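You operate a simulated robot arm through the tools that you are given. There is no shell and no other tool.

You run a simulated robot arm. Do the job below in one go: nothing can be reset, and whatever is moved stays where it is left.

JOB
Park the orange plug, wind the cable in, then zero the metre counter.
Fine: orange holder; red lever to FREE to wind, back to BRAKE after; the counter is on the drum stand: press its white RESET button once. Where these are worked on the way, their far stop is far enough and under half their travel is too little: red lever.
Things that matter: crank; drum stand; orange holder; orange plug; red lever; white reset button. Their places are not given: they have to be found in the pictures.

The check looks at the end state, three seconds after you hand in, the way a careful person would. Anything else that was tipped, shoved, dropped, spilled or broken makes it a failure.

ROBOT AND FRAMES
A 7-joint arm with a two-finger parallel gripper, fixed in place. Base frame: the origin is at the foot of the arm, x ahead of it, y to its left, z up; the work surface is at about z = 0.8. Units: m, rad, N and s.
Its first joint turns from -2.601 to 2.601 rad. Payload 3.43 kg.
Tool frame: the origin (TCP) lies between the finger pads and is the grasp point; the fingertips stand 0.03 m ahead of it; z points along the fingers, y is the line along which they close. The gripper opens to 0.094 m. The fingers are 0.028 m wide and 0.01 m thick; the gripper's body (0.05 by 0.096 m) begins 0.055 m behind the TCP.
Orientation is that of the tool frame in the base frame, as a unit quaternion [w, x, y, z]. With the fingers straight down and closing along the base's y, the tool's x points along the base's -x, its y along +y and its z along -z.

CONTROLS
- The arm moves only by the tool jog_arm. Its argument "rows" is a list that holds one entry, the list of rows, each a list of 7 numbers: the shift along the base's x, y, z in mm, then the turn, a rotation vector about the base's x, y, z in rad, then the opening, from 0 (shut) to 1 (fully open). In form: [[[x, y, z, ax, ay, az, fingers], ...]]. A call has 1 to 20 rows; each row is the pose to reach, as a shift and turn from the pose commanded when the call began. Rows are played at 5 a second. More than 0.05 m and 0.15 rad between two rows, or a gripper value outside its range, and nothing of the call is played. Where a pose cannot be reached the arm comes as near as it can. A force on the tool above 50 N (or 10 N above the force at the start of the call, whichever is more), or a blocked arm, ends the call early, and 0.2 s more pass. The fingers move at their own pace (about 0.045 m/s each) and stop on an object; they squeeze with about 30 N. The grip force told is the motor's: it shows also when the fingers shut on nothing. Time passes only in rows, and 0.2 s behind the last, so rows that repeat a pose let the fingers close. It gives the time, the measured TCP pose, the force on the tool (base axes), the opening and the grip force at its end, in the units of the frame above (readings bear some noise), with the torque about the TCP (base axes, N m) and any sound that the robot's microphone picked up.
- Cameras (640 x 400 px; columns grow to the right, rows downward): "scene" is fixed at [0.3995, 0.5008, 1.4126]; the picture's right is [-0.51, -0.86, 0.00], its down [-0.66, 0.39, -0.64] and it looks along [0.55, -0.33, -0.77] (base axes); focal length 214 px, centre (320, 200). "wrist" rides on the gripper at [0.076, 0.014, -0.103] in the tool frame; the picture's right is [-0.18, 0.98, 0.00], its down [-0.75, -0.14, -0.64] and it looks along [-0.63, -0.12, 0.77] (tool axes); focal length 243 px, centre (320, 200).
- camera(camera): a new picture of that camera. It takes no simulated time.
- point_at(camera, pixels): there is no depth. For up to 12 entries [column, row, z] of the newest picture of that camera ("zoom" is the newest enlarged one), the place [x, y] in the base frame at which the ray of that pixel passes the height z, good to about 0.002 m. It takes no simulated time.
- enlarge(camera, box): a new picture of the part [left, top, right, bottom] of that camera's present view, enlarged. It takes no simulated time.
- hand_in(): hands the job in; it is judged then, once.

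Leave the gripper open and the arm clear of the work at the hand-in unless told otherwise.

The tools are called after "Request:" by a JSON object that holds its "fn" and its "kwargs". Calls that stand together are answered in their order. jog_arm: Moves the arm, as the interface text tells. Its arguments: {"type":"object","properties":{"rows":{"type":"array","items":{"type":"array","items":{"type":"array","items":{"type":"number"}}}}},"required":["rows"]} The other tools are called the same way: camera (camera) takes a picture; point_at (camera, pixels) gives the place at which the rays of pixels pass given heights; enlarge (camera, box) takes an enlarged picture of a part of a camera's view; hand_in () hands the job in.

At the start:

```text
time: 0.0
tcp_pos: [0.9736, -0.1678, 1.1628]
ee_rot: [0.0, -0.001, 1.0, 0.001]
ft_force: [-0.4, 0.0, 0.3]
wrist_torque: [-0.02, 0.02, 0.0]
width: 0.0942
grip_force: 0.1
```

scene: 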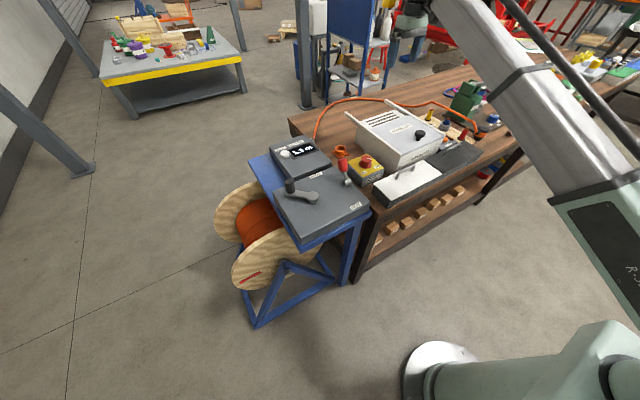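
wrist: 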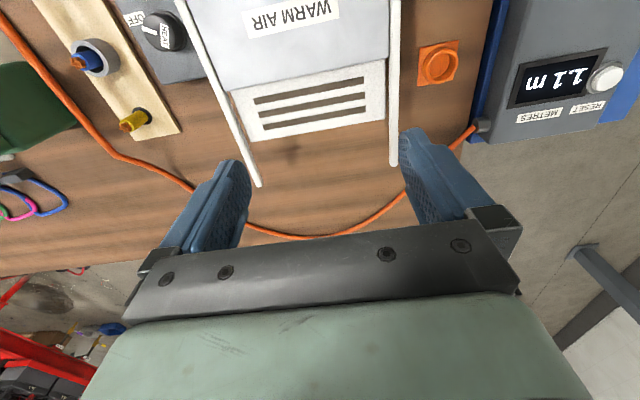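

I see a drum stand with counter, crank and red lever in the scene, around (310,190). I'll enlarge that part and the bench part with the cable's plug.

Request:
{"fn": "enlarge", "kwargs": {"camera": "scene", "box": [220, 110, 400, 260]}}

Request:
{"fn": "enlarge", "kwargs": {"camera": "scene", "box": [330, 70, 530, 210]}}

Request:
{"fn": "enlarge", "kwargs": {"camera": "wrist", "box": [0, 0, 640, 280]}}

```text
2.67 times, centred on (310, 185) of scene
```

zoom: 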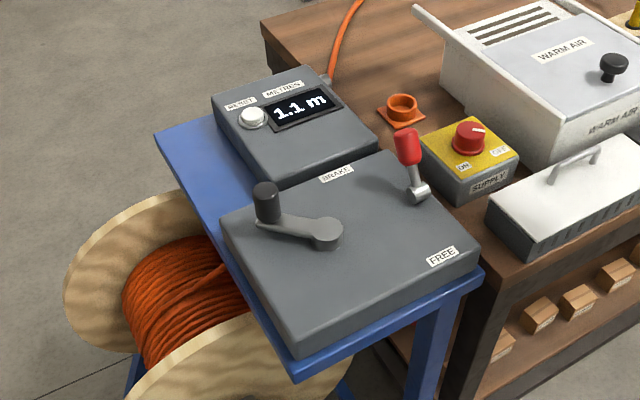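

```text
2.86 times, centred on (430, 140) of scene
```

zoom: 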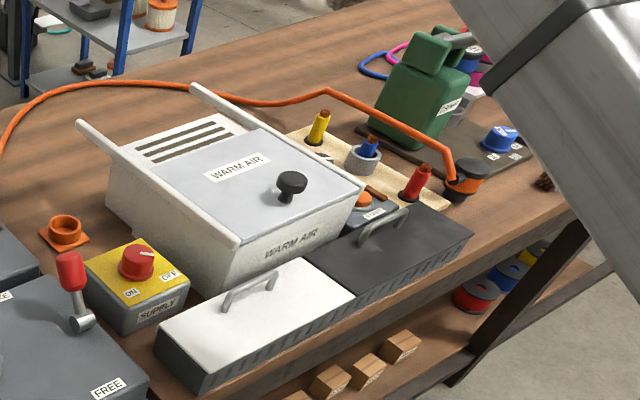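

```text
1.00 times, centred on (320, 140) of wrist (not enlarged: the box is as wide or as high as the picture)
```

zoom: 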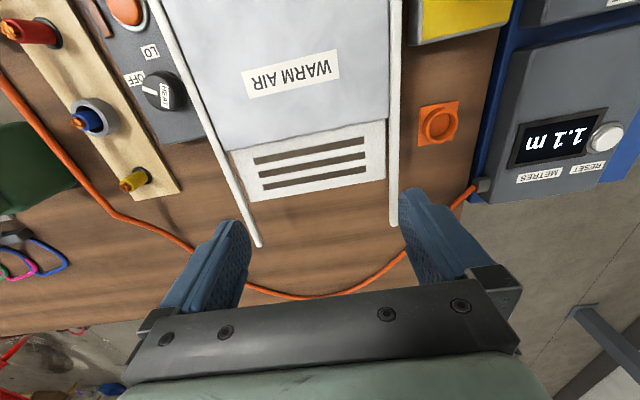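

The orange holder is at about scene (341,151), the plug at (480,133), the reset button (285,154), crank hub (313,196), its knob (290,180), the lever knob (342,161), pivot (347,182). I get places at several heights.

Request:
{"fn": "point_at", "kwargs": {"camera": "scene", "pixels": [[341, 152, 0.8], [341, 149, 0.82], [479.6, 133, 0.84], [477, 138, 0.8], [285, 154, 0.85], [290, 180.5, 0.9], [312.6, 196.2, 0.85], [342.2, 160.7, 0.9], [346.7, 182, 0.85], [285, 154, 0.9], [312.6, 196.2, 0.88], [346.7, 182, 0.88]]}}

Request:
{"fn": "point_at", "kwargs": {"camera": "wrist", "pixels": [[438, 62, 0.8], [607, 77, 0.85], [607, 77, 0.9], [438, 62, 0.82], [607, 77, 0.88]]}}

Request:
{"fn": "enlarge", "kwargs": {"camera": "scene", "box": [440, 100, 520, 150]}}

Request:
{"fn": "enlarge", "kwargs": {"camera": "scene", "box": [270, 130, 382, 200]}}

```text
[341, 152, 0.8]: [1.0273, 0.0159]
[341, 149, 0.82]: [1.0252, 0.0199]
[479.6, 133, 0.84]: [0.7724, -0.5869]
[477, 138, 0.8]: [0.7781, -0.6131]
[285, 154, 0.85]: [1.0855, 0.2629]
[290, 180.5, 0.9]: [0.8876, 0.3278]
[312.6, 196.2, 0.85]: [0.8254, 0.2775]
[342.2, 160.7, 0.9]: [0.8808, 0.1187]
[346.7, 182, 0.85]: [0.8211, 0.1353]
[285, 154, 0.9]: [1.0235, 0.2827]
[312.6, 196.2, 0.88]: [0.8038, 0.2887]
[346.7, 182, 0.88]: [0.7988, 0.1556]
```

```text
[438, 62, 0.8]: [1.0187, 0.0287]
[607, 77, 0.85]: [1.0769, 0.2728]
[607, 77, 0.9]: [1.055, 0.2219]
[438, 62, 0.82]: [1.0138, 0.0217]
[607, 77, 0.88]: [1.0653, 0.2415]
```

```text
8.00 times, centred on (480, 125) of scene
```

zoom: 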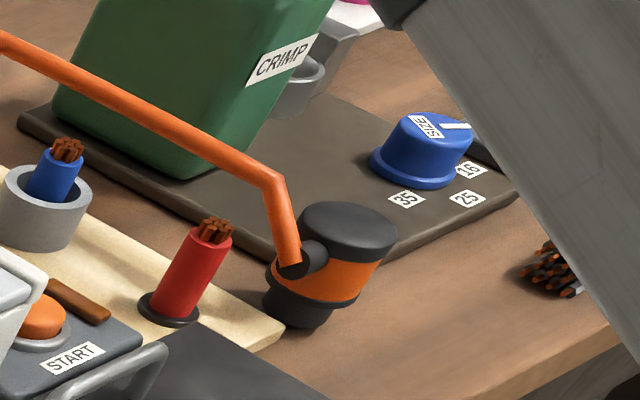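

```text
5.71 times, centred on (326, 165) of scene
```

zoom: 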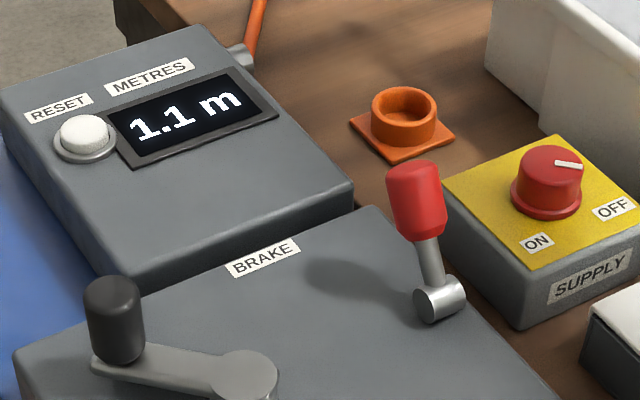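

The reset button is near (1.08, 0.27, 0.85), the holder near (1.02, 0.02), and the plug stands near (0.775, -0.60). I move high over toward the plug to look with the wrist camera.

Request:
{"fn": "jog_arm", "kwargs": {"rows": [[[-25, -32, 0, 0, 0, -0.06, 1], [-50, -64, 0, 0, 0, -0.12, 1], [-75, -96, 0, 0, 0, -0.18, 1], [-100, -128, 0, 0, 0, -0.24, 1], [-125, -160, 0, 0, 0, -0.3, 1], [-150, -192, 0, 0, 0, -0.36, 1], [-175, -224, 0, 0, 0, -0.42, 1], [-200, -256, 0, 0, 0, -0.48, 1], [-225, -288, 0, 0, 0, -0.54, 1], [-250, -320, 0, 0, 0, -0.6, 1], [-270, -340, 0, 0, 0, -0.65, 1]]]}}

Request:
{"fn": "camera", "kwargs": {"camera": "wrist"}}

Request:
{"fn": "camera", "kwargs": {"camera": "scene"}}

```text
time: 2.4
tcp_pos: [0.7027, -0.5092, 1.1639]
ee_rot: [-0.001, 0.32, 0.948, 0.0]
ft_force: [-0.5, -0.3, -0.7]
wrist_torque: [-0.01, 0.03, -0.03]
width: 0.094
grip_force: 0.0
```

```text
taken
```

wrist: 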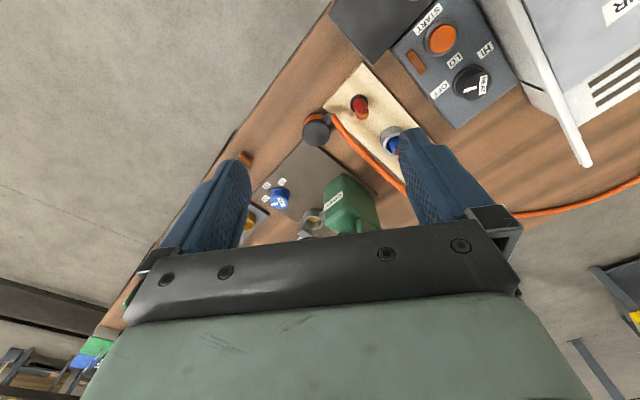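

```text
taken
```

scene: 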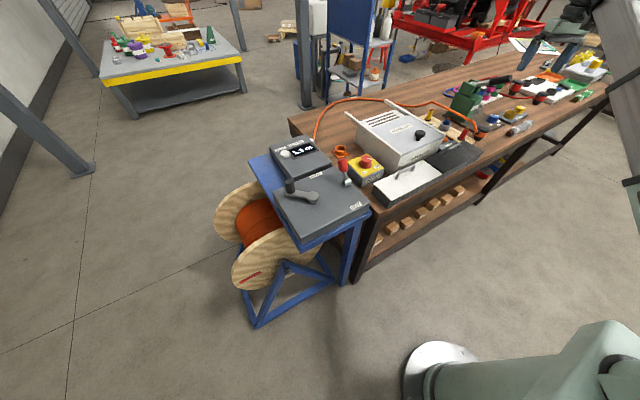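

The plug shows at wrist (318,127). I triangulate it and enlarge.

Request:
{"fn": "point_at", "kwargs": {"camera": "wrist", "pixels": [[318, 127, 0.8], [318, 127, 0.83], [318, 127, 0.85], [361, 107, 0.8], [391, 140, 0.8], [280, 198, 0.82], [350, 200, 0.85]]}}

Request:
{"fn": "enlarge", "kwargs": {"camera": "wrist", "box": [270, 80, 430, 180]}}

Request:
{"fn": "enlarge", "kwargs": {"camera": "scene", "box": [440, 90, 536, 150]}}

```text
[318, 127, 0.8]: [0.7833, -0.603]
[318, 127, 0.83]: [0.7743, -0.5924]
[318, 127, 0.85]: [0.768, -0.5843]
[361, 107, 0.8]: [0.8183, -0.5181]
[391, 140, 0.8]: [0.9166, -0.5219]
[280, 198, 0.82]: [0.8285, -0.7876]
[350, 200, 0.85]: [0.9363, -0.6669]
```

```text
4.00 times, centred on (350, 130) of wrist
```

zoom: 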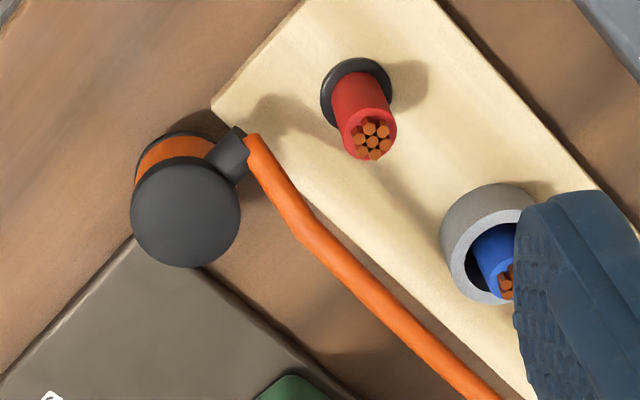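

```text
6.67 times, centred on (488, 120) of scene
```

zoom: 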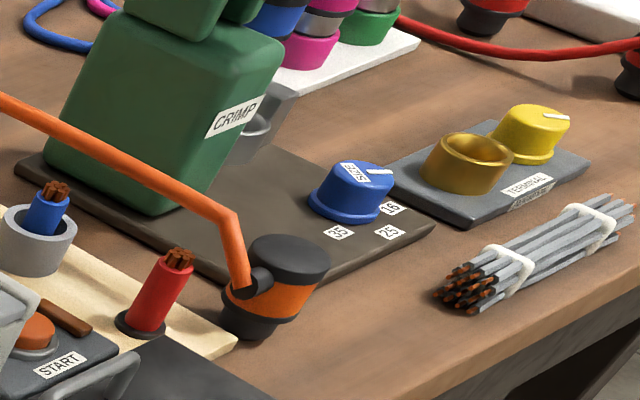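

I find the plug's cap height from both views: cap centre wrist (316.5,133) and scene (483.5,128.2).

Request:
{"fn": "point_at", "kwargs": {"camera": "wrist", "pixels": [[316.5, 133, 0.84], [316.5, 133, 0.86], [316.5, 133, 0.88], [303.0, 134, 0.86], [330, 133, 0.86], [331, 119, 0.85]]}}

Request:
{"fn": "point_at", "kwargs": {"camera": "scene", "pixels": [[483.5, 128.2, 0.84], [483.5, 128.2, 0.86], [483.5, 128.2, 0.88], [477.5, 140.5, 0.8], [478.7, 131.9, 0.85], [498.0, 128.5, 0.86], [469.0, 127.5, 0.86]]}}

```text
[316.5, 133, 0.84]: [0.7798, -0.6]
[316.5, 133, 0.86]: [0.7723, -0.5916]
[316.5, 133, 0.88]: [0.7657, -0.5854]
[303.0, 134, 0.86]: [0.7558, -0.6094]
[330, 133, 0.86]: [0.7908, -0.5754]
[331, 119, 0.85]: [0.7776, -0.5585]
```

```text
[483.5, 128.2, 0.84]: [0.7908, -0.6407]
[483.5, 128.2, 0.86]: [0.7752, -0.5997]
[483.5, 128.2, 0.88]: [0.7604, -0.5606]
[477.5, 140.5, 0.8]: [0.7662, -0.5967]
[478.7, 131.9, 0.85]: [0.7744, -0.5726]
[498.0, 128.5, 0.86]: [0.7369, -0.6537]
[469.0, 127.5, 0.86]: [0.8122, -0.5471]
```

The plug's top is about z=0.864, centre (0.772,-0.590), stub pointing +y. Before gripping it I'll go look at the holder and drum stand from above, tool at about (0.88, 0.06, 1.10).

Request:
{"fn": "jog_arm", "kwargs": {"rows": [[[15, 48, 0, 0, 0, 0.06, 1], [30, 95, 0, 0, 0, 0.12, 1], [45, 142, 0, 0, 0, 0.18, 1], [60, 190, 0, 0, 0, 0.24, 1], [75, 237, 0, 0, 0, 0.3, 1], [90, 284, 0, 0, 0, 0.35, 1], [105, 331, 0, 0, 0, 0.4, 1], [120, 378, 0, 0, 0, 0.46, 1], [135, 425, -10, 0, 0, 0.52, 1], [150, 472, -20, 0, 0, 0.58, 1], [165, 519, -30, 0, 0, 0.65, 1], [177, 566, -40, 0, 0, 0.65, 1], [177, 570, -50, 0, 0, 0.65, 1]]]}}

Request:
{"fn": "camera", "kwargs": {"camera": "wrist"}}

Request:
{"fn": "camera", "kwargs": {"camera": "scene"}}

```text
refused: row 1 steps farther than a row can; nothing moved
```

```text
taken
```

wrist: 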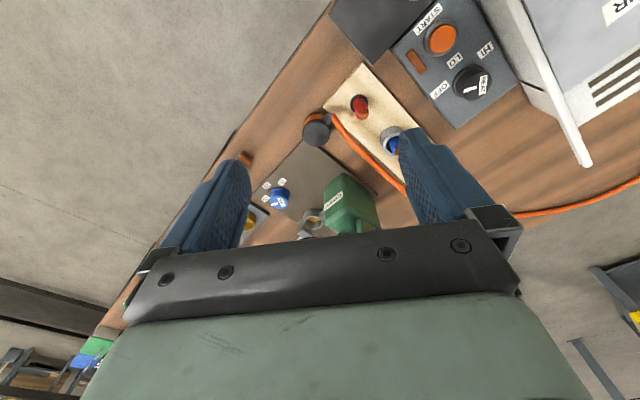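

```text
taken
```

scene: 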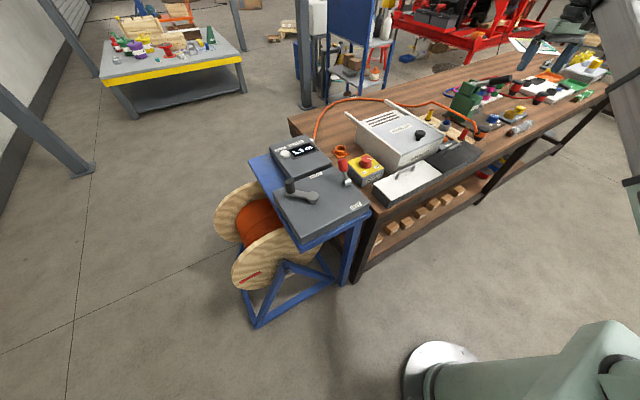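

The first row step was just over 50 mm. I repeat with smaller steps.

Request:
{"fn": "jog_arm", "kwargs": {"rows": [[[12, 40, 0, 0, 0, 0.05, 1], [24, 80, 0, 0, 0, 0.1, 1], [36, 120, 0, 0, 0, 0.15, 1], [48, 160, 0, 0, 0, 0.2, 1], [60, 200, 0, 0, 0, 0.25, 1], [72, 240, 0, 0, 0, 0.3, 1], [84, 280, 0, 0, 0, 0.35, 1], [96, 320, 0, 0, 0, 0.4, 1], [108, 360, 0, 0, 0, 0.45, 1], [120, 400, 0, 0, 0, 0.5, 1], [132, 440, -10, 0, 0, 0.55, 1], [144, 480, -20, 0, 0, 0.6, 1], [156, 520, -30, 0, 0, 0.65, 1], [168, 545, -40, 0, 0, 0.65, 1], [177, 570, -50, 0, 0, 0.65, 1]]]}}

Request:
{"fn": "camera", "kwargs": {"camera": "wrist"}}

Request:
{"fn": "camera", "kwargs": {"camera": "scene"}}

```text
time: 3.4
tcp_pos: [0.7493, -0.3631, 1.1649]
ee_rot: [0.004, 0.231, 0.973, -0.002]
ft_force: [8.5, -2.9, -14.0]
wrist_torque: [-0.16, -0.05, -0.05]
width: 0.0939
grip_force: 0.0
stopped in row 4: the force on the tool passed its limit at 55 N (the readings are from after the stop); the commanded pose is now the measured one
```

```text
taken
```

wrist: 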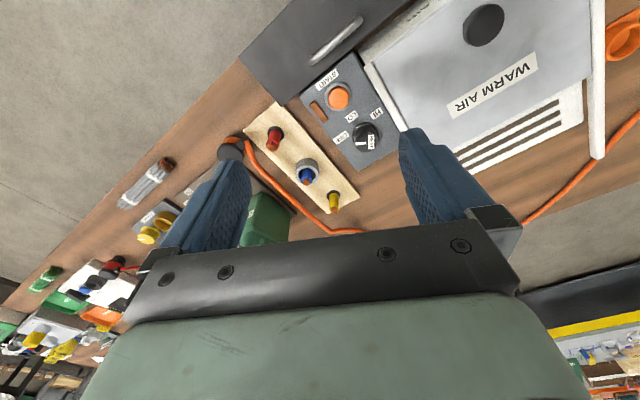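

```text
taken
```

scene: 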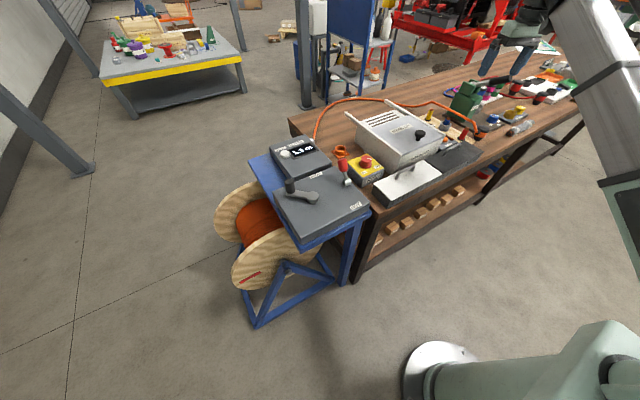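

That stop happened in free air (tool at z=1.165), so probably an acceleration jolt. I check the force at rest and go on more slowly with a soft start.

Request:
{"fn": "jog_arm", "kwargs": {"rows": [[[0, 0, 0, 0, 0, 0, 1], [3, 5, 0, 0, 0, 0.01, 1], [8, 20, 0, 0, 0, 0.03, 1], [14, 40, 0, 0, 0, 0.06, 1], [20, 62, 0, 0, 0, 0.09, 1], [27, 85, 0, 0, 0, 0.12, 1], [34, 110, 0, 0, 0, 0.15, 1], [41, 135, 0, 0, 0, 0.19, 1], [48, 160, 0, 0, 0, 0.23, 1], [55, 185, 0, 0, 0, 0.27, 1], [62, 210, 0, 0, 0, 0.31, 1], [69, 235, 0, 0, 0, 0.35, 1], [77, 260, 0, 0, 0, 0.39, 1], [85, 285, 0, 0, 0, 0.43, 1], [93, 310, 0, 0, 0, 0.45, 1], [101, 335, 0, 0, 0, 0.46, 1], [109, 360, 0, 0, 0, 0.46, 1], [115, 380, 0, 0, 0, 0.46, 1], [119, 395, 0, 0, 0, 0.46, 1], [120, 400, 0, 0, 0, 0.46, 1]]]}}

Request:
{"fn": "camera", "kwargs": {"camera": "wrist"}}

Request:
{"fn": "camera", "kwargs": {"camera": "scene"}}

```text
time: 4.6
tcp_pos: [0.7683, -0.304, 1.1647]
ee_rot: [0.006, 0.192, 0.981, -0.001]
ft_force: [7.5, -3.2, -12.3]
wrist_torque: [-0.1, -0.11, -0.01]
width: 0.0942
grip_force: 0.0
stopped in row 5: the force on the tool passed its limit at 52 N (the readings are from after the stop); the commanded pose is now the measured one
```

```text
taken
```

wrist: 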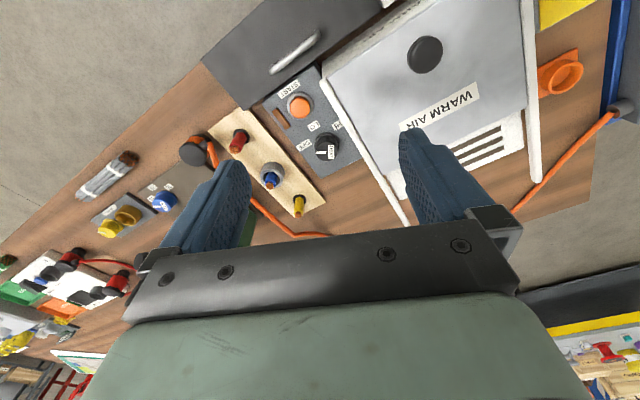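

```text
taken
```

scene: 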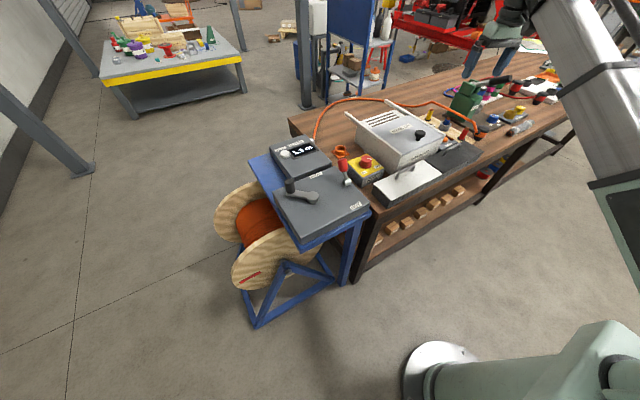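

Again a stop without anything visible at the gripper. I hold still for a moment to read the resting force.

Request:
{"fn": "jog_arm", "kwargs": {"rows": [[[0, 0, 0, 0, 0, 0, 1], [0, 0, 0, 0, 0, 0, 1], [0, 0, 0, 0, 0, 0, 1]]]}}

```text
time: 5.4
tcp_pos: [0.7697, -0.3049, 1.1655]
ee_rot: [0.005, 0.191, 0.982, -0.001]
ft_force: [10.8, -4.4, -23.0]
wrist_torque: [-0.16, -0.54, 0.03]
width: 0.094
grip_force: 0.0
```

There is a steady force pushing the tool outward and down, likely the hand leaning against the arm's own link as the radius shrinks. I ease outward and check the force.

Request:
{"fn": "jog_arm", "kwargs": {"rows": [[[3, -1, 0, 0, 0, 0, 1], [10, -3, -5, 0, 0, 0, 1], [20, -7, -10, 0, 0, 0, 1], [32, -11, -15, 0, 0, 0, 1], [44, -15, -20, 0, 0, 0, 1], [52, -18, -20, 0, 0, 0, 1], [52, -18, -20, 0, 0, 0, 1]]]}}

Request:
{"fn": "camera", "kwargs": {"camera": "scene"}}

```text
time: 7.0
tcp_pos: [0.8223, -0.323, 1.1443]
ee_rot: [0.006, 0.191, 0.982, 0.0]
ft_force: [-0.4, 0.0, 0.0]
wrist_torque: [0.02, -0.03, -0.03]
width: 0.0941
grip_force: 0.1
```

```text
taken
```

scene: 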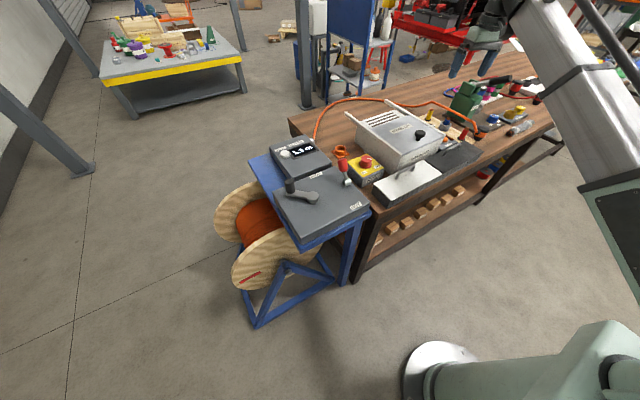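

Force is back to zero. I move on toward (0.90, 0.06, 1.10), keeping the radius about 0.9.

Request:
{"fn": "jog_arm", "kwargs": {"rows": [[[3, 8, 0, 0, 0, 0.01, 1], [9, 28, -2, 0, 0, 0.03, 1], [17, 55, -5, 0, 0, 0.06, 1], [26, 85, -8, 0, 0, 0.09, 1], [35, 115, -11, 0, 0, 0.12, 1], [44, 145, -14, 0, 0, 0.15, 1], [52, 175, -18, 0, 0, 0.18, 1], [59, 205, -22, 0, 0, 0.21, 1], [65, 235, -26, 0, 0, 0.25, 1], [70, 265, -30, 0, 0, 0.29, 1], [74, 295, -34, 0, 0, 0.32, 1], [76, 325, -38, 0, 0, 0.35, 1], [78, 350, -41, 0, 0, 0.37, 1], [78, 370, -43, 0, 0, 0.38, 1], [78, 383, -44, 0, 0, 0.384, 1]]]}}

Request:
{"fn": "camera", "kwargs": {"camera": "wrist"}}

Request:
{"fn": "camera", "kwargs": {"camera": "scene"}}

```text
time: 10.2
tcp_pos: [0.8993, 0.0624, 1.1024]
ee_rot: [0.006, 0.001, 1.0, -0.001]
ft_force: [0.3, 0.6, -0.4]
wrist_torque: [-0.01, -0.03, -0.03]
width: 0.0937
grip_force: 0.0
```

```text
taken
```

wrist: 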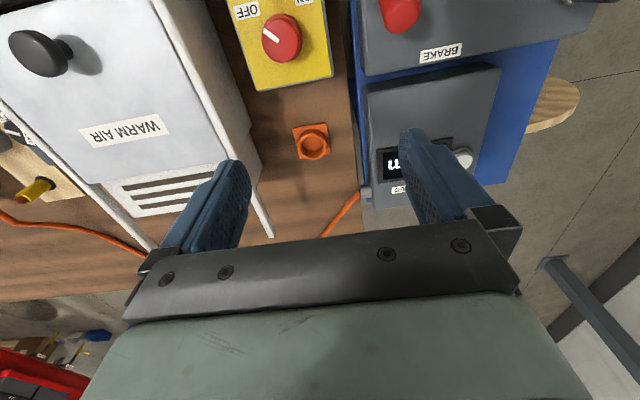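

```text
taken
```

scene: 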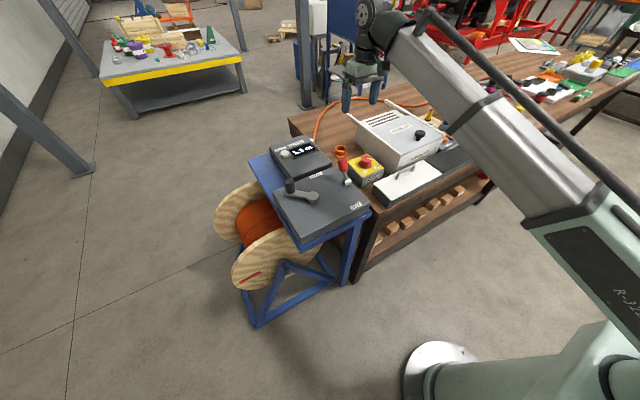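

Good view: holder at wrist (312,144), button (463,158). I enlarge and compute places.

Request:
{"fn": "enlarge", "kwargs": {"camera": "wrist", "box": [230, 80, 390, 180]}}

Request:
{"fn": "point_at", "kwargs": {"camera": "wrist", "pixels": [[312, 144, 0.81], [312, 144, 0.83], [464, 158, 0.84], [464, 158, 0.86], [464, 158, 0.88], [262, 172, 0.8], [270, 234, 0.9], [240, 88, 0.9], [330, 80, 0.84], [360, 187, 0.8], [368, 90, 0.85], [450, 137, 0.85]]}}

Request:
{"fn": "enlarge", "kwargs": {"camera": "scene", "box": [320, 120, 400, 170]}}

```text
4.00 times, centred on (310, 130) of wrist
```

zoom: 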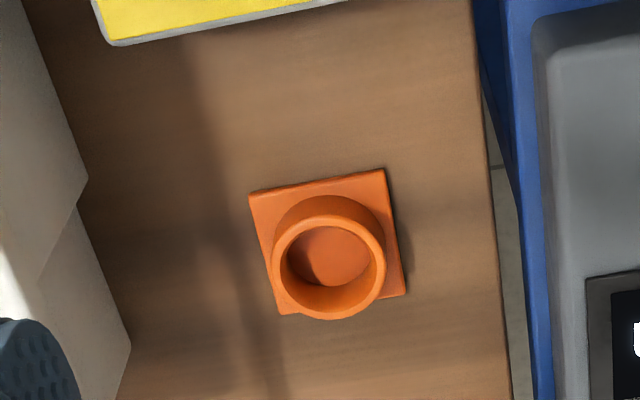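

```text
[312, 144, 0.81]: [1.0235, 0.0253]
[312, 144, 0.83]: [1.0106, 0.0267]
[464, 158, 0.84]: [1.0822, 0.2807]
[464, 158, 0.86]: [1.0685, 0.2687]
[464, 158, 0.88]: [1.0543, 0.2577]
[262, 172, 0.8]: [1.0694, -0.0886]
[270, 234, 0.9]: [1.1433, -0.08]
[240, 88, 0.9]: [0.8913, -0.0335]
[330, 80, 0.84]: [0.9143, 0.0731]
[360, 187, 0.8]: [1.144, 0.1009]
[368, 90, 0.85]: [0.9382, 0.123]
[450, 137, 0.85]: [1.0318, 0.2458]
```

```text
8.00 times, centred on (360, 145) of scene
```

zoom: 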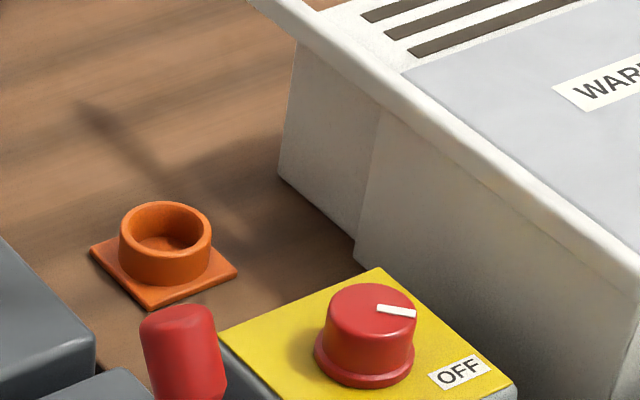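

I triangulate the holder's base centre and ring-top centre from both views.

Request:
{"fn": "point_at", "kwargs": {"camera": "wrist", "pixels": [[312.75, 140.75, 0.803], [312.5, 146, 0.82], [312.5, 146, 0.825], [312.5, 146, 0.83], [298.2, 146, 0.825], [326.7, 146, 0.825], [302.2, 146, 0.825], [322.5, 146, 0.825]]}}

Request:
{"fn": "point_at", "kwargs": {"camera": "scene", "pixels": [[340.4, 152.6, 0.803], [340.75, 148.5, 0.82], [340.75, 148.5, 0.825], [340.75, 148.5, 0.83], [336, 146, 0.86]]}}

```text
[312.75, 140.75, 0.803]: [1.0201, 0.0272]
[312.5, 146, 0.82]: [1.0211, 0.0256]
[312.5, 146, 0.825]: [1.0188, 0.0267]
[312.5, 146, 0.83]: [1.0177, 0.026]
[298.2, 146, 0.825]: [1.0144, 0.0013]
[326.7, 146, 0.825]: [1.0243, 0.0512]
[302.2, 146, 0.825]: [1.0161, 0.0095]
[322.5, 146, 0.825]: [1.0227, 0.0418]
```

```text
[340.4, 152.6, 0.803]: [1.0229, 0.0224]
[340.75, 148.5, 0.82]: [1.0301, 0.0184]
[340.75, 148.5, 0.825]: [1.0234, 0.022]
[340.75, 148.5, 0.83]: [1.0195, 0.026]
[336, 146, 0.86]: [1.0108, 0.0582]
```

The holder is at about (1.0195, 0.026), ring top z≈0.828. I test how far out a vertical tool can reach: hover over the holder at z≈1.0.

Request:
{"fn": "jog_arm", "kwargs": {"rows": [[[5, -2, -5, 0, 0, 0, 1], [15, -6, -20, 0, 0, 0, 1], [30, -10, -40, 0, 0, 0, 1], [45, -15, -60, 0, 0, 0, 1], [60, -20, -75, 0, 0, 0, 1], [75, -25, -90, 0, 0, 0, 1], [90, -30, -100, 0, 0, 0, 1], [105, -34, -105, 0, 0, 0, 1], [115, -36, -105, 0, 0, 0, 1], [120, -36, -105, 0, 0, 0, 1], [120, -36, -105, 0, 0, 0, 1]]]}}

Request:
{"fn": "camera", "kwargs": {"camera": "wrist"}}

Request:
{"fn": "camera", "kwargs": {"camera": "scene"}}

```text
time: 12.6
tcp_pos: [1.0198, 0.0248, 0.9955]
ee_rot: [0.006, 0.0, 1.0, 0.0]
ft_force: [-0.3, -0.5, 0.0]
wrist_torque: [-0.05, 0.02, 0.0]
width: 0.0938
grip_force: 0.0
```

```text
taken
```

wrist: 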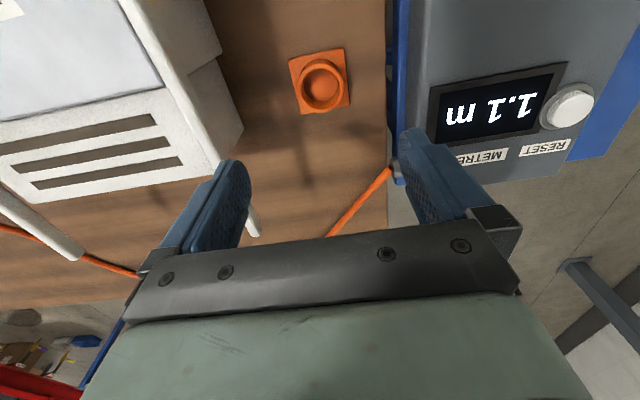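

```text
taken
```

scene: 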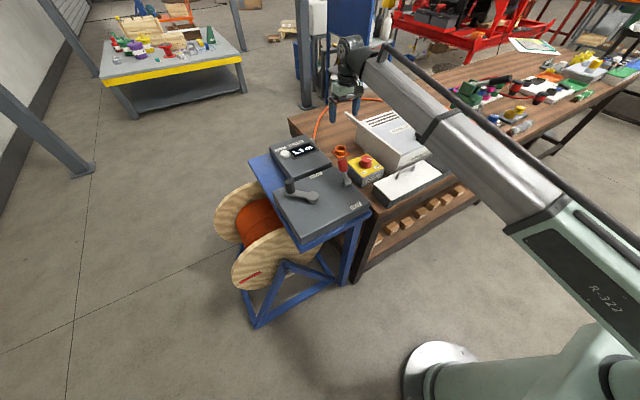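

Reached fully (vertical) at z=0.9955. Now I lower straight to z≈0.89 over the holder (fingertips 0.86, above the ring's 0.828) to see whether the reach still holds.

Request:
{"fn": "enlarge", "kwargs": {"camera": "wrist", "box": [240, 30, 400, 130]}}

Request:
{"fn": "jog_arm", "kwargs": {"rows": [[[0, 0, -5, 0, 0, 0, 1], [0, 0, -20, 0, 0, 0, 1], [0, 0, -40, 0, 0, 0, 1], [0, 0, -60, 0, 0, 0, 1], [0, 0, -80, 0, 0, 0, 1], [0, 0, -95, 0, 0, 0, 1], [0, 0, -105, 0, 0, 0, 1], [0, 0, -105, 0, 0, 0, 1]]]}}

Request:
{"fn": "camera", "kwargs": {"camera": "wrist"}}

Request:
{"fn": "camera", "kwargs": {"camera": "scene"}}

```text
4.00 times, centred on (320, 80) of wrist
```

zoom: 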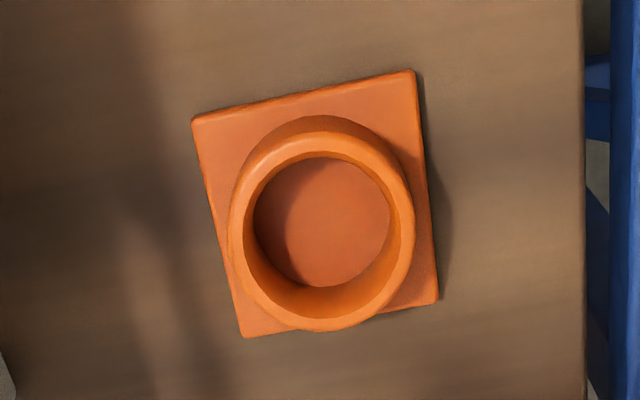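

```text
time: 14.4
tcp_pos: [1.02, 0.0243, 0.8895]
ee_rot: [0.005, 0.001, 1.0, 0.0]
ft_force: [-0.8, 0.5, -0.3]
wrist_torque: [0.02, 0.0, -0.01]
width: 0.0939
grip_force: 0.1
```

```text
taken
```

wrist: 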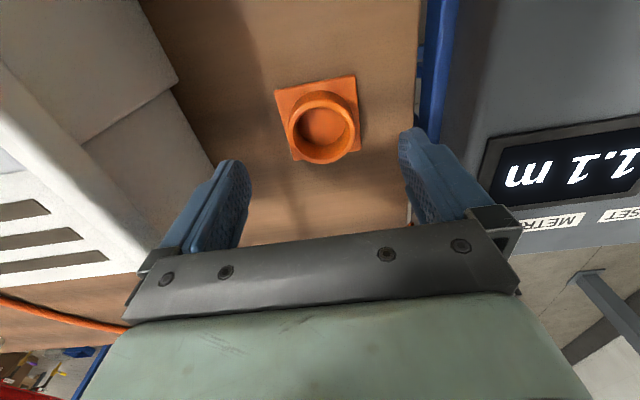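

```text
taken
```

scene: 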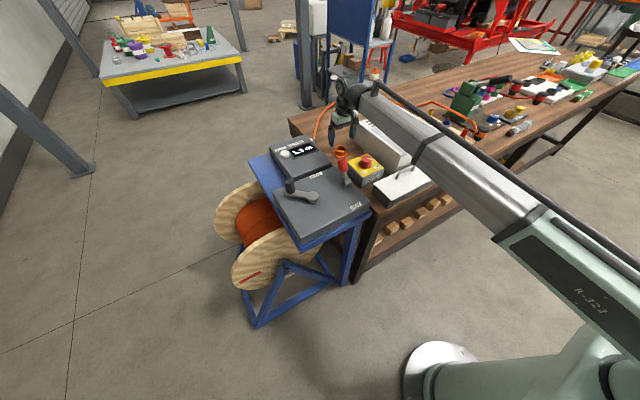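

Still reachable. I check a bit lower (z≈0.862; fingers straddle the ring with room).

Request:
{"fn": "enlarge", "kwargs": {"camera": "wrist", "box": [240, 60, 400, 180]}}

Request:
{"fn": "jog_arm", "kwargs": {"rows": [[[0, 0, -8, 0, 0, 0, 1], [0, 0, -18, 0, 0, 0, 1], [0, 0, -27, 0, 0, 0, 1], [0, 0, -27, 0, 0, 0, 1]]]}}

Request:
{"fn": "camera", "kwargs": {"camera": "wrist"}}

Request:
{"fn": "enlarge", "kwargs": {"camera": "scene", "box": [300, 70, 420, 170]}}

```text
3.33 times, centred on (320, 120) of wrist
```

zoom: 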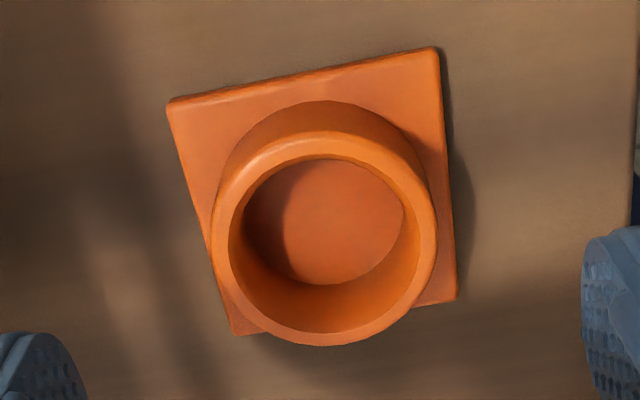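

```text
time: 15.4
tcp_pos: [1.0173, 0.0251, 0.8634]
ee_rot: [0.006, 0.001, 1.0, 0.0]
ft_force: [-0.4, 0.6, -0.4]
wrist_torque: [0.04, 0.05, 0.02]
width: 0.0942
grip_force: 0.0
```

```text
taken
```

wrist: 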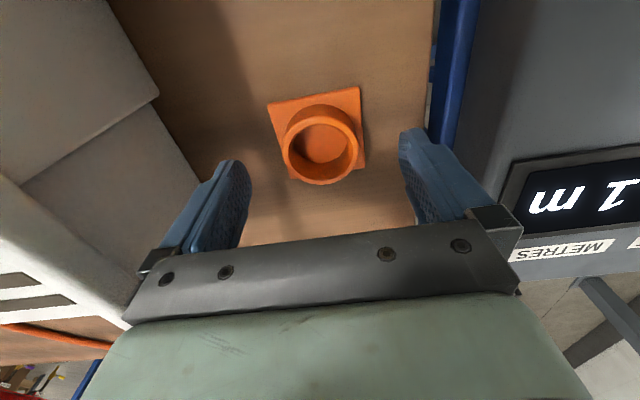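

```text
4.00 times, centred on (360, 120) of scene
```

zoom: 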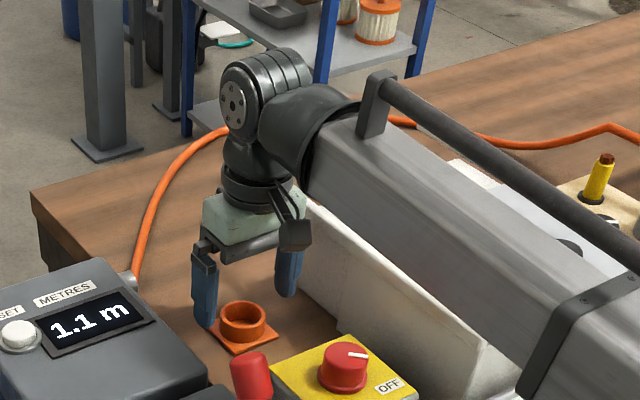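

At z=0.863 x falls 3 mm short, so the reach limit is near; a small outward tilt will help. I refine the holder's place from this close view.

Request:
{"fn": "enlarge", "kwargs": {"camera": "wrist", "box": [240, 75, 400, 195]}}

```text
3.33 times, centred on (320, 135) of wrist
```

zoom: 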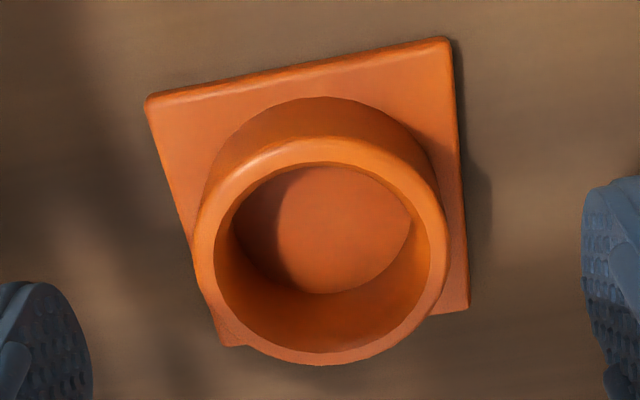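

Request:
{"fn": "point_at", "kwargs": {"camera": "zoom", "pixels": [[320.5, 250, 0.823], [320.5, 250, 0.826], [320.5, 250, 0.829], [321.4, 211.7, 0.806], [147, 97, 0.806], [468, 308, 0.806], [193, 250, 0.826], [447, 250, 0.826], [215, 251, 0.826], [428, 251, 0.826]]}}

```text
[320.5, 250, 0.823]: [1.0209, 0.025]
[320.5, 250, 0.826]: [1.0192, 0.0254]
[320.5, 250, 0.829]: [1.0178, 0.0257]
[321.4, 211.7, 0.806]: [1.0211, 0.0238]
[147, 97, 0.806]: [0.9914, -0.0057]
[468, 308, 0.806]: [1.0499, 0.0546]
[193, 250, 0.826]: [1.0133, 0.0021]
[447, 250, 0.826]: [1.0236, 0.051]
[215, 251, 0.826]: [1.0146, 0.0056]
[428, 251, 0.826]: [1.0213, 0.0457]
```

The holder centre is (1.0205, 0.0245), bore about 41 mm. Now I rise and swing back to the plug, keeping the radius near 0.9–0.95.

Request:
{"fn": "jog_arm", "kwargs": {"rows": [[[0, 0, 8, 0, 0, 0, 1], [-2, 0, 30, 0, 0, 0, 1], [-5, 0, 60, 0, 0, 0, 1], [-10, 0, 90, 0, 0, 0, 1], [-20, -5, 120, 0, 0, 0, 1], [-30, -15, 150, 0, 0, 0, 1], [-38, -35, 175, 0, 0, -0.03, 1], [-45, -60, 190, 0, 0, -0.07, 1], [-52, -90, 195, 0, 0, -0.12, 1], [-60, -125, 195, 0, 0, -0.17, 1], [-68, -160, 195, 0, 0, -0.23, 1], [-77, -197, 195, 0, 0, -0.3, 1], [-87, -234, 195, 0, 0, -0.38, 1], [-98, -270, 195, 0, 0, -0.46, 1], [-110, -305, 195, 0, 0, -0.54, 1], [-123, -340, 195, 0, 0, -0.63, 1], [-137, -374, 195, 0, 0, -0.72, 1], [-152, -407, 195, 0, 0, -0.81, 1], [-165, -430, 195, 0, 0, -0.9, 1], [-172, -445, 195, 0, 0, -0.95, 1]]]}}

Request:
{"fn": "camera", "kwargs": {"camera": "wrist"}}

Request:
{"fn": "camera", "kwargs": {"camera": "scene"}}

```text
time: 19.6
tcp_pos: [0.8482, -0.4215, 1.0601]
ee_rot: [0.006, 0.458, 0.889, -0.003]
ft_force: [-0.1, -0.3, 0.2]
wrist_torque: [0.03, 0.0, 0.0]
width: 0.0941
grip_force: 0.1
```

```text
taken
```

wrist: 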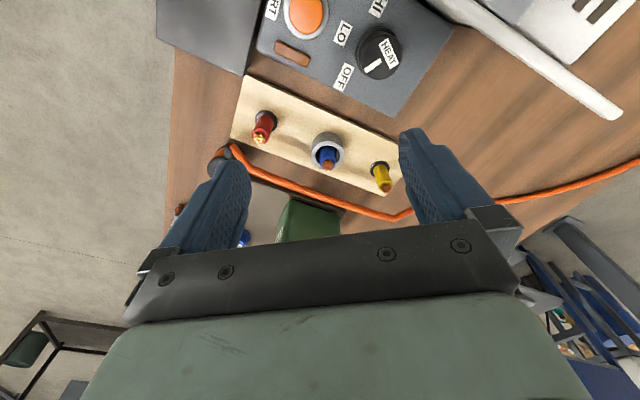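

```text
taken
```

scene: 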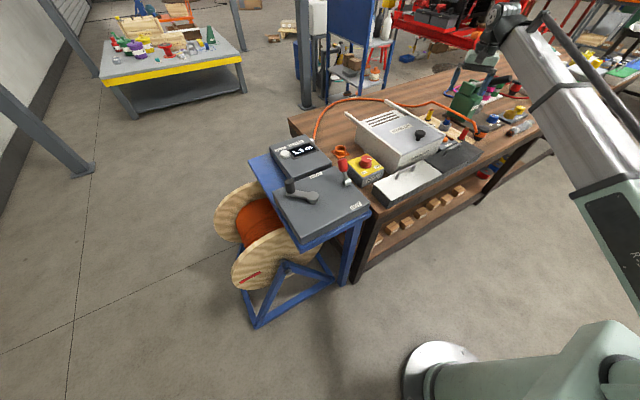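

I move above the plug at z≈1.0 with yaw about -66° for a closer look.

Request:
{"fn": "jog_arm", "kwargs": {"rows": [[[-5, -12, 0, 0, 0, -0.02, 1], [-18, -40, -10, 0, 0, -0.05, 1], [-34, -75, -20, 0, 0, -0.1, 1], [-50, -110, -30, 0, 0, -0.14, 1], [-64, -142, -40, 0, 0, -0.18, 1], [-73, -162, -50, 0, 0, -0.2, 1], [-76, -168, -55, 0, 0, -0.2, 1], [-76, -168, -55, 0, 0, -0.2, 1]]]}}

Request:
{"fn": "camera", "kwargs": {"camera": "wrist"}}

Request:
{"fn": "enlarge", "kwargs": {"camera": "scene", "box": [420, 60, 540, 160]}}

```text
time: 21.4
tcp_pos: [0.7709, -0.5864, 1.0056]
ee_rot: [0.005, 0.544, 0.839, -0.003]
ft_force: [-0.6, 0.1, 0.3]
wrist_torque: [-0.02, 0.0, 0.0]
width: 0.0941
grip_force: 0.1
```

```text
taken
```

wrist: 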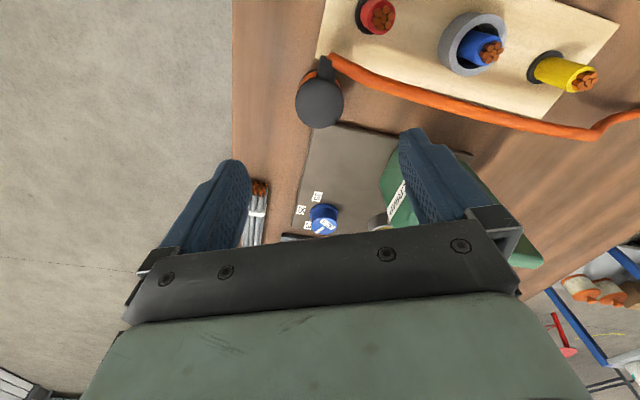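

```text
4.00 times, centred on (480, 110) of scene
```

zoom: 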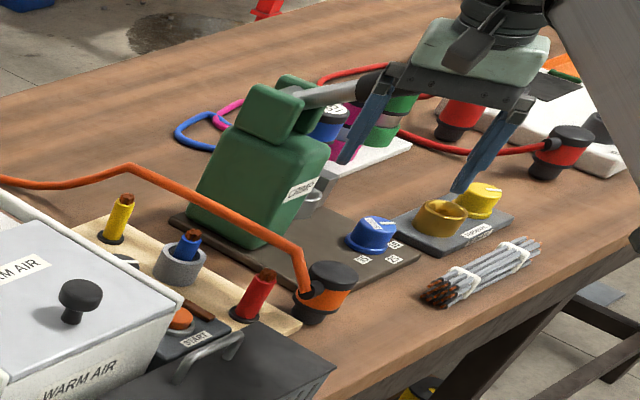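

I enlarge on the plug to fix its cap centre and stub direction.

Request:
{"fn": "enlarge", "kwargs": {"camera": "wrist", "box": [260, 40, 380, 140]}}

```text
4.00 times, centred on (320, 90) of wrist
```

zoom: 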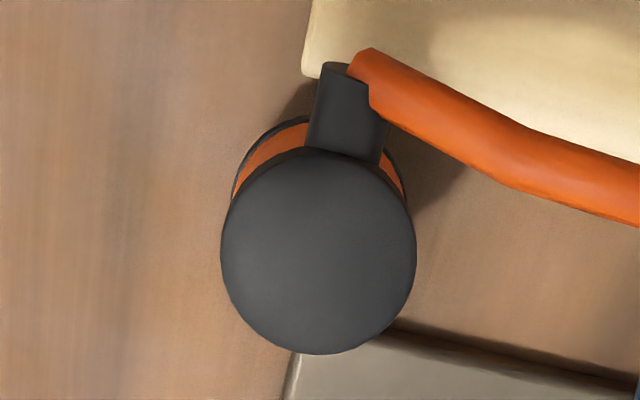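

Request:
{"fn": "point_at", "kwargs": {"camera": "zoom", "pixels": [[318.5, 251, 0.855], [318.5, 251, 0.86], [318.5, 251, 0.865], [318.5, 251, 0.87], [221, 251, 0.862], [416, 251, 0.862], [350, 68, 0.85], [350, 68, 0.855], [350, 155, 0.855], [370, 50, 0.845], [530, 130, 0.86]]}}

Request:
{"fn": "point_at", "kwargs": {"camera": "scene", "pixels": [[483.5, 128.2, 0.855], [483.5, 128.2, 0.86], [483.5, 128.2, 0.865], [483.5, 128.2, 0.87], [475.5, 122.3, 0.85], [475.5, 122.3, 0.87], [475.5, 122.3, 0.89]]}}

```text
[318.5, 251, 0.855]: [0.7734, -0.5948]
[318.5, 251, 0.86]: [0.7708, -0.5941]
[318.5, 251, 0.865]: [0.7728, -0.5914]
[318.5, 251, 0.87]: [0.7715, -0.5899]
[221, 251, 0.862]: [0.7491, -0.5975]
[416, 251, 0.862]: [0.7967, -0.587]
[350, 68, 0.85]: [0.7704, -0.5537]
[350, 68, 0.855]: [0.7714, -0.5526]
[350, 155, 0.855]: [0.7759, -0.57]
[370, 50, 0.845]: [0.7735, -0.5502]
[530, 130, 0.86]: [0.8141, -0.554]
```

```text
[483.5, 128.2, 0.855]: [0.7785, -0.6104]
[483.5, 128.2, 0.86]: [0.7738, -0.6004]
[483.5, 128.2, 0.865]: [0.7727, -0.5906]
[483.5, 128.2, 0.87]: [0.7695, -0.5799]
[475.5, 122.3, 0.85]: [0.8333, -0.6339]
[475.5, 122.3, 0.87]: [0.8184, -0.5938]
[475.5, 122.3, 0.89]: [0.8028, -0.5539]
```

The plug is at (0.7725,-0.592), its stub points straight +y, cable rising to about (0.804,-0.557,0.888). I'll grip with the fingers nearly along x (yaw -80°), a 0.12 rad outward tilt, opening 0.75. First yaw and lower to z≈0.94.

Request:
{"fn": "jog_arm", "kwargs": {"rows": [[[0, -1, -3, 0, 0, -0.03, 0.75], [1, -2, -15, 0, 0, -0.1, 0.75], [1, -4, -30, 0, 0, -0.17, 0.75], [1.6, -5.6, -45, 0, 0, -0.22, 0.75], [1.6, -5.6, -58, 0, 0, -0.246, 0.75], [1.6, -5.6, -65, 0, 0, -0.246, 0.75]]]}}

Request:
{"fn": "jog_arm", "kwargs": {"rows": [[[0, 0, 0, -0.02, -0.004, 0, 0.75], [0, 0, 0, -0.06, -0.011, 0, 0.75], [0, 0, 0, -0.1, -0.018, 0, 0.75], [0, 0, 0, -0.118, -0.021, 0, 0.75], [0, 0, 0, -0.118, -0.021, 0, 0.75]]]}}

Request:
{"fn": "camera", "kwargs": {"camera": "wrist"}}

Request:
{"fn": "enlarge", "kwargs": {"camera": "scene", "box": [430, 80, 530, 150]}}

```text
time: 22.8
tcp_pos: [0.7726, -0.5937, 0.939]
ee_rot: [0.004, 0.643, 0.766, -0.004]
ft_force: [-0.6, 0.2, 0.1]
wrist_torque: [-0.03, -0.02, -0.04]
width: 0.0704
grip_force: 0.1
```

```text
time: 24.0
tcp_pos: [0.7726, -0.5934, 0.9389]
ee_rot: [0.051, 0.642, 0.764, -0.043]
ft_force: [0.6, 0.2, -0.3]
wrist_torque: [0.02, 0.03, -0.02]
width: 0.0708
grip_force: 0.1
```

```text
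taken
```

wrist: 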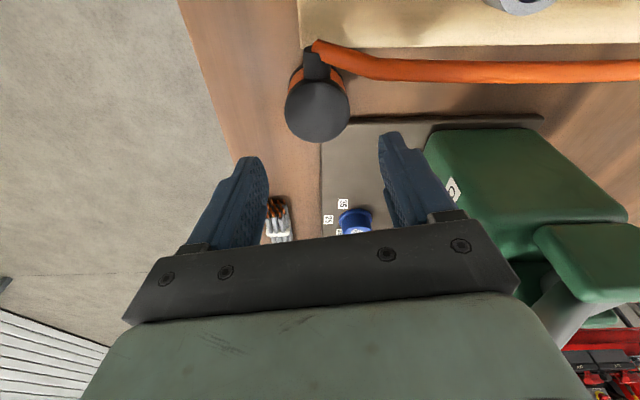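

```text
5.71 times, centred on (480, 115) of scene
```

zoom: 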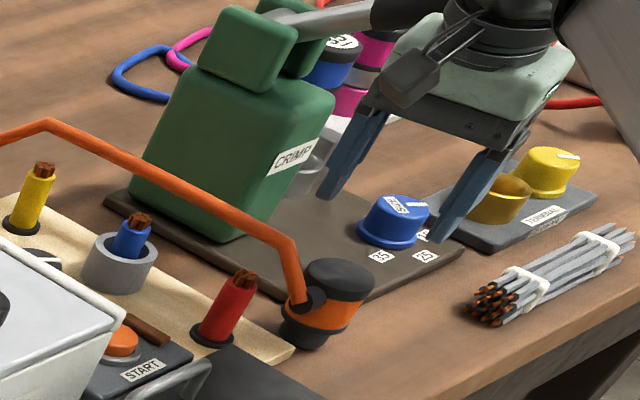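

The plug sits well between the fingers. I check the crimp tool's clearance and the plug centre once more before going down.

Request:
{"fn": "point_at", "kwargs": {"camera": "wrist", "pixels": [[425, 150, 0.93], [425, 150, 0.9], [500, 240, 0.93], [318, 105, 0.864], [350, 125, 0.81]]}}

Request:
{"fn": "enlarge", "kwargs": {"camera": "wrist", "box": [260, 30, 420, 160]}}

```text
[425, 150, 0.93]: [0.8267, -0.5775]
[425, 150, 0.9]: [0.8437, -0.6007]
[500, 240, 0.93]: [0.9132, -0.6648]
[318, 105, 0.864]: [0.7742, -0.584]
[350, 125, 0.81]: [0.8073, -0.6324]
```

```text
3.08 times, centred on (340, 95) of wrist
```

zoom: 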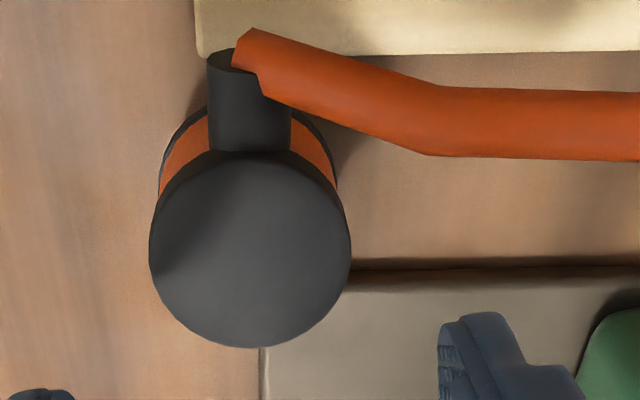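

Request:
{"fn": "point_at", "kwargs": {"camera": "zoom", "pixels": [[250, 250, 0.864], [250, 250, 0.86]]}}

Request:
{"fn": "point_at", "kwargs": {"camera": "scene", "pixels": [[465.1, 122, 0.81], [472, 108.5, 0.89], [472, 108.5, 0.87], [481.5, 95.5, 0.9]]}}

```text
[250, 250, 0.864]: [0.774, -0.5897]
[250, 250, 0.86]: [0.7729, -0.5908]
```

```text
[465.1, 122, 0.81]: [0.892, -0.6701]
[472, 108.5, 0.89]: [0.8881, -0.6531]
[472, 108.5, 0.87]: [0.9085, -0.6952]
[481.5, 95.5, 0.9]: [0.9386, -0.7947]
```

The crimp tool's nearest corner is about (0.885,-0.66), well clear. I go down to z=0.855.

Request:
{"fn": "jog_arm", "kwargs": {"rows": [[[0, 1, -5, 0, 0, 0, 0.75], [0, 2, -20, 0, 0, 0, 0.75], [0, 2, -37, 0, 0, 0, 0.75], [0, 2, -54, 0, 0, 0, 0.75], [0, 2, -70, 0, 0, 0, 0.75], [0, 2, -80, 0, 0, 0, 0.75], [0, 2, -84, 0, 0, 0, 0.75], [0, 2, -84, 0, 0, 0, 0.75]]]}}

Request:
{"fn": "camera", "kwargs": {"camera": "wrist"}}

Request:
{"fn": "enlarge", "kwargs": {"camera": "scene", "box": [430, 80, 530, 150]}}

```text
time: 25.8
tcp_pos: [0.7718, -0.5933, 0.855]
ee_rot: [0.051, 0.641, 0.764, -0.043]
ft_force: [0.8, 0.5, 0.1]
wrist_torque: [0.0, 0.0, 0.01]
width: 0.0703
grip_force: 0.1
```

```text
taken
```

wrist: 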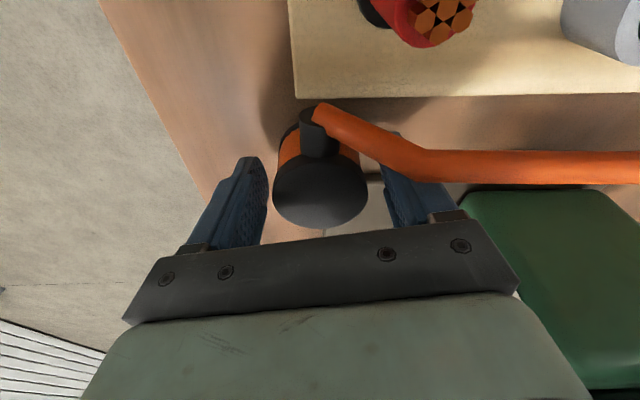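

```text
5.71 times, centred on (480, 115) of scene
```

zoom: 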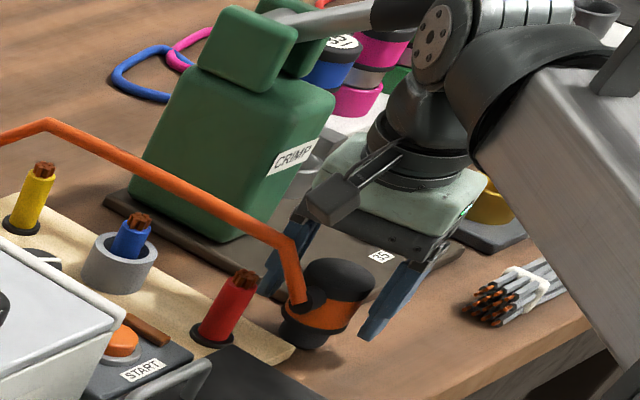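

The fingers straddle the plug. I close.

Request:
{"fn": "jog_arm", "kwargs": {"rows": [[[0, 0, 0, 0, 0, 0, 0.4], [0, 0, 0, 0, 0, 0, 0], [0, 0, 0, 0, 0, 0, 0], [0, 0, 0, 0, 0, 0, 0], [0, 0, 0, 0, 0, 0, 0]]]}}

Request:
{"fn": "camera", "kwargs": {"camera": "wrist"}}

Request:
{"fn": "enlarge", "kwargs": {"camera": "scene", "box": [430, 80, 530, 150]}}

```text
time: 27.0
tcp_pos: [0.7713, -0.5918, 0.8549]
ee_rot: [0.05, 0.641, 0.764, -0.042]
ft_force: [0.0, 0.6, 0.5]
wrist_torque: [0.03, -0.01, 0.02]
width: 0.0483
grip_force: 29.9
```

```text
taken
```

wrist: 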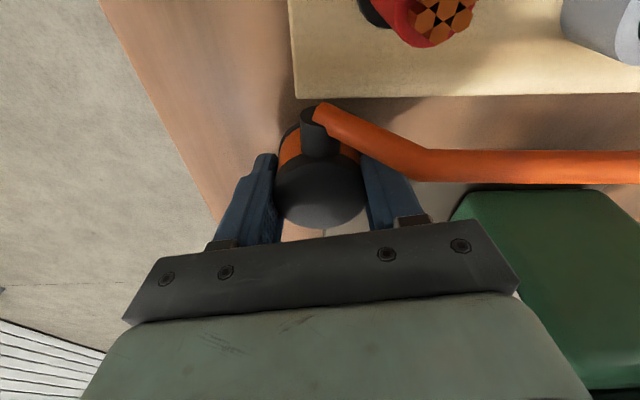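

```text
5.71 times, centred on (480, 115) of scene
```

zoom: 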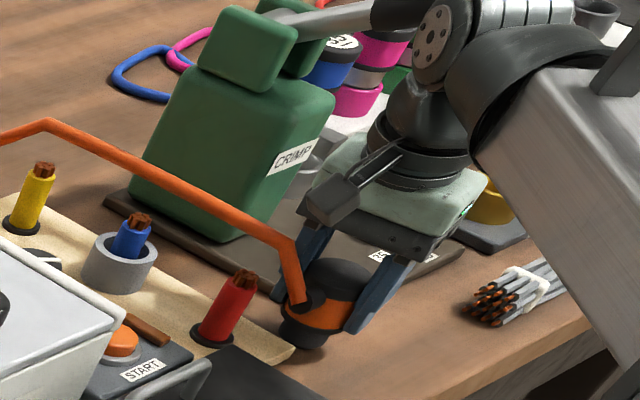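

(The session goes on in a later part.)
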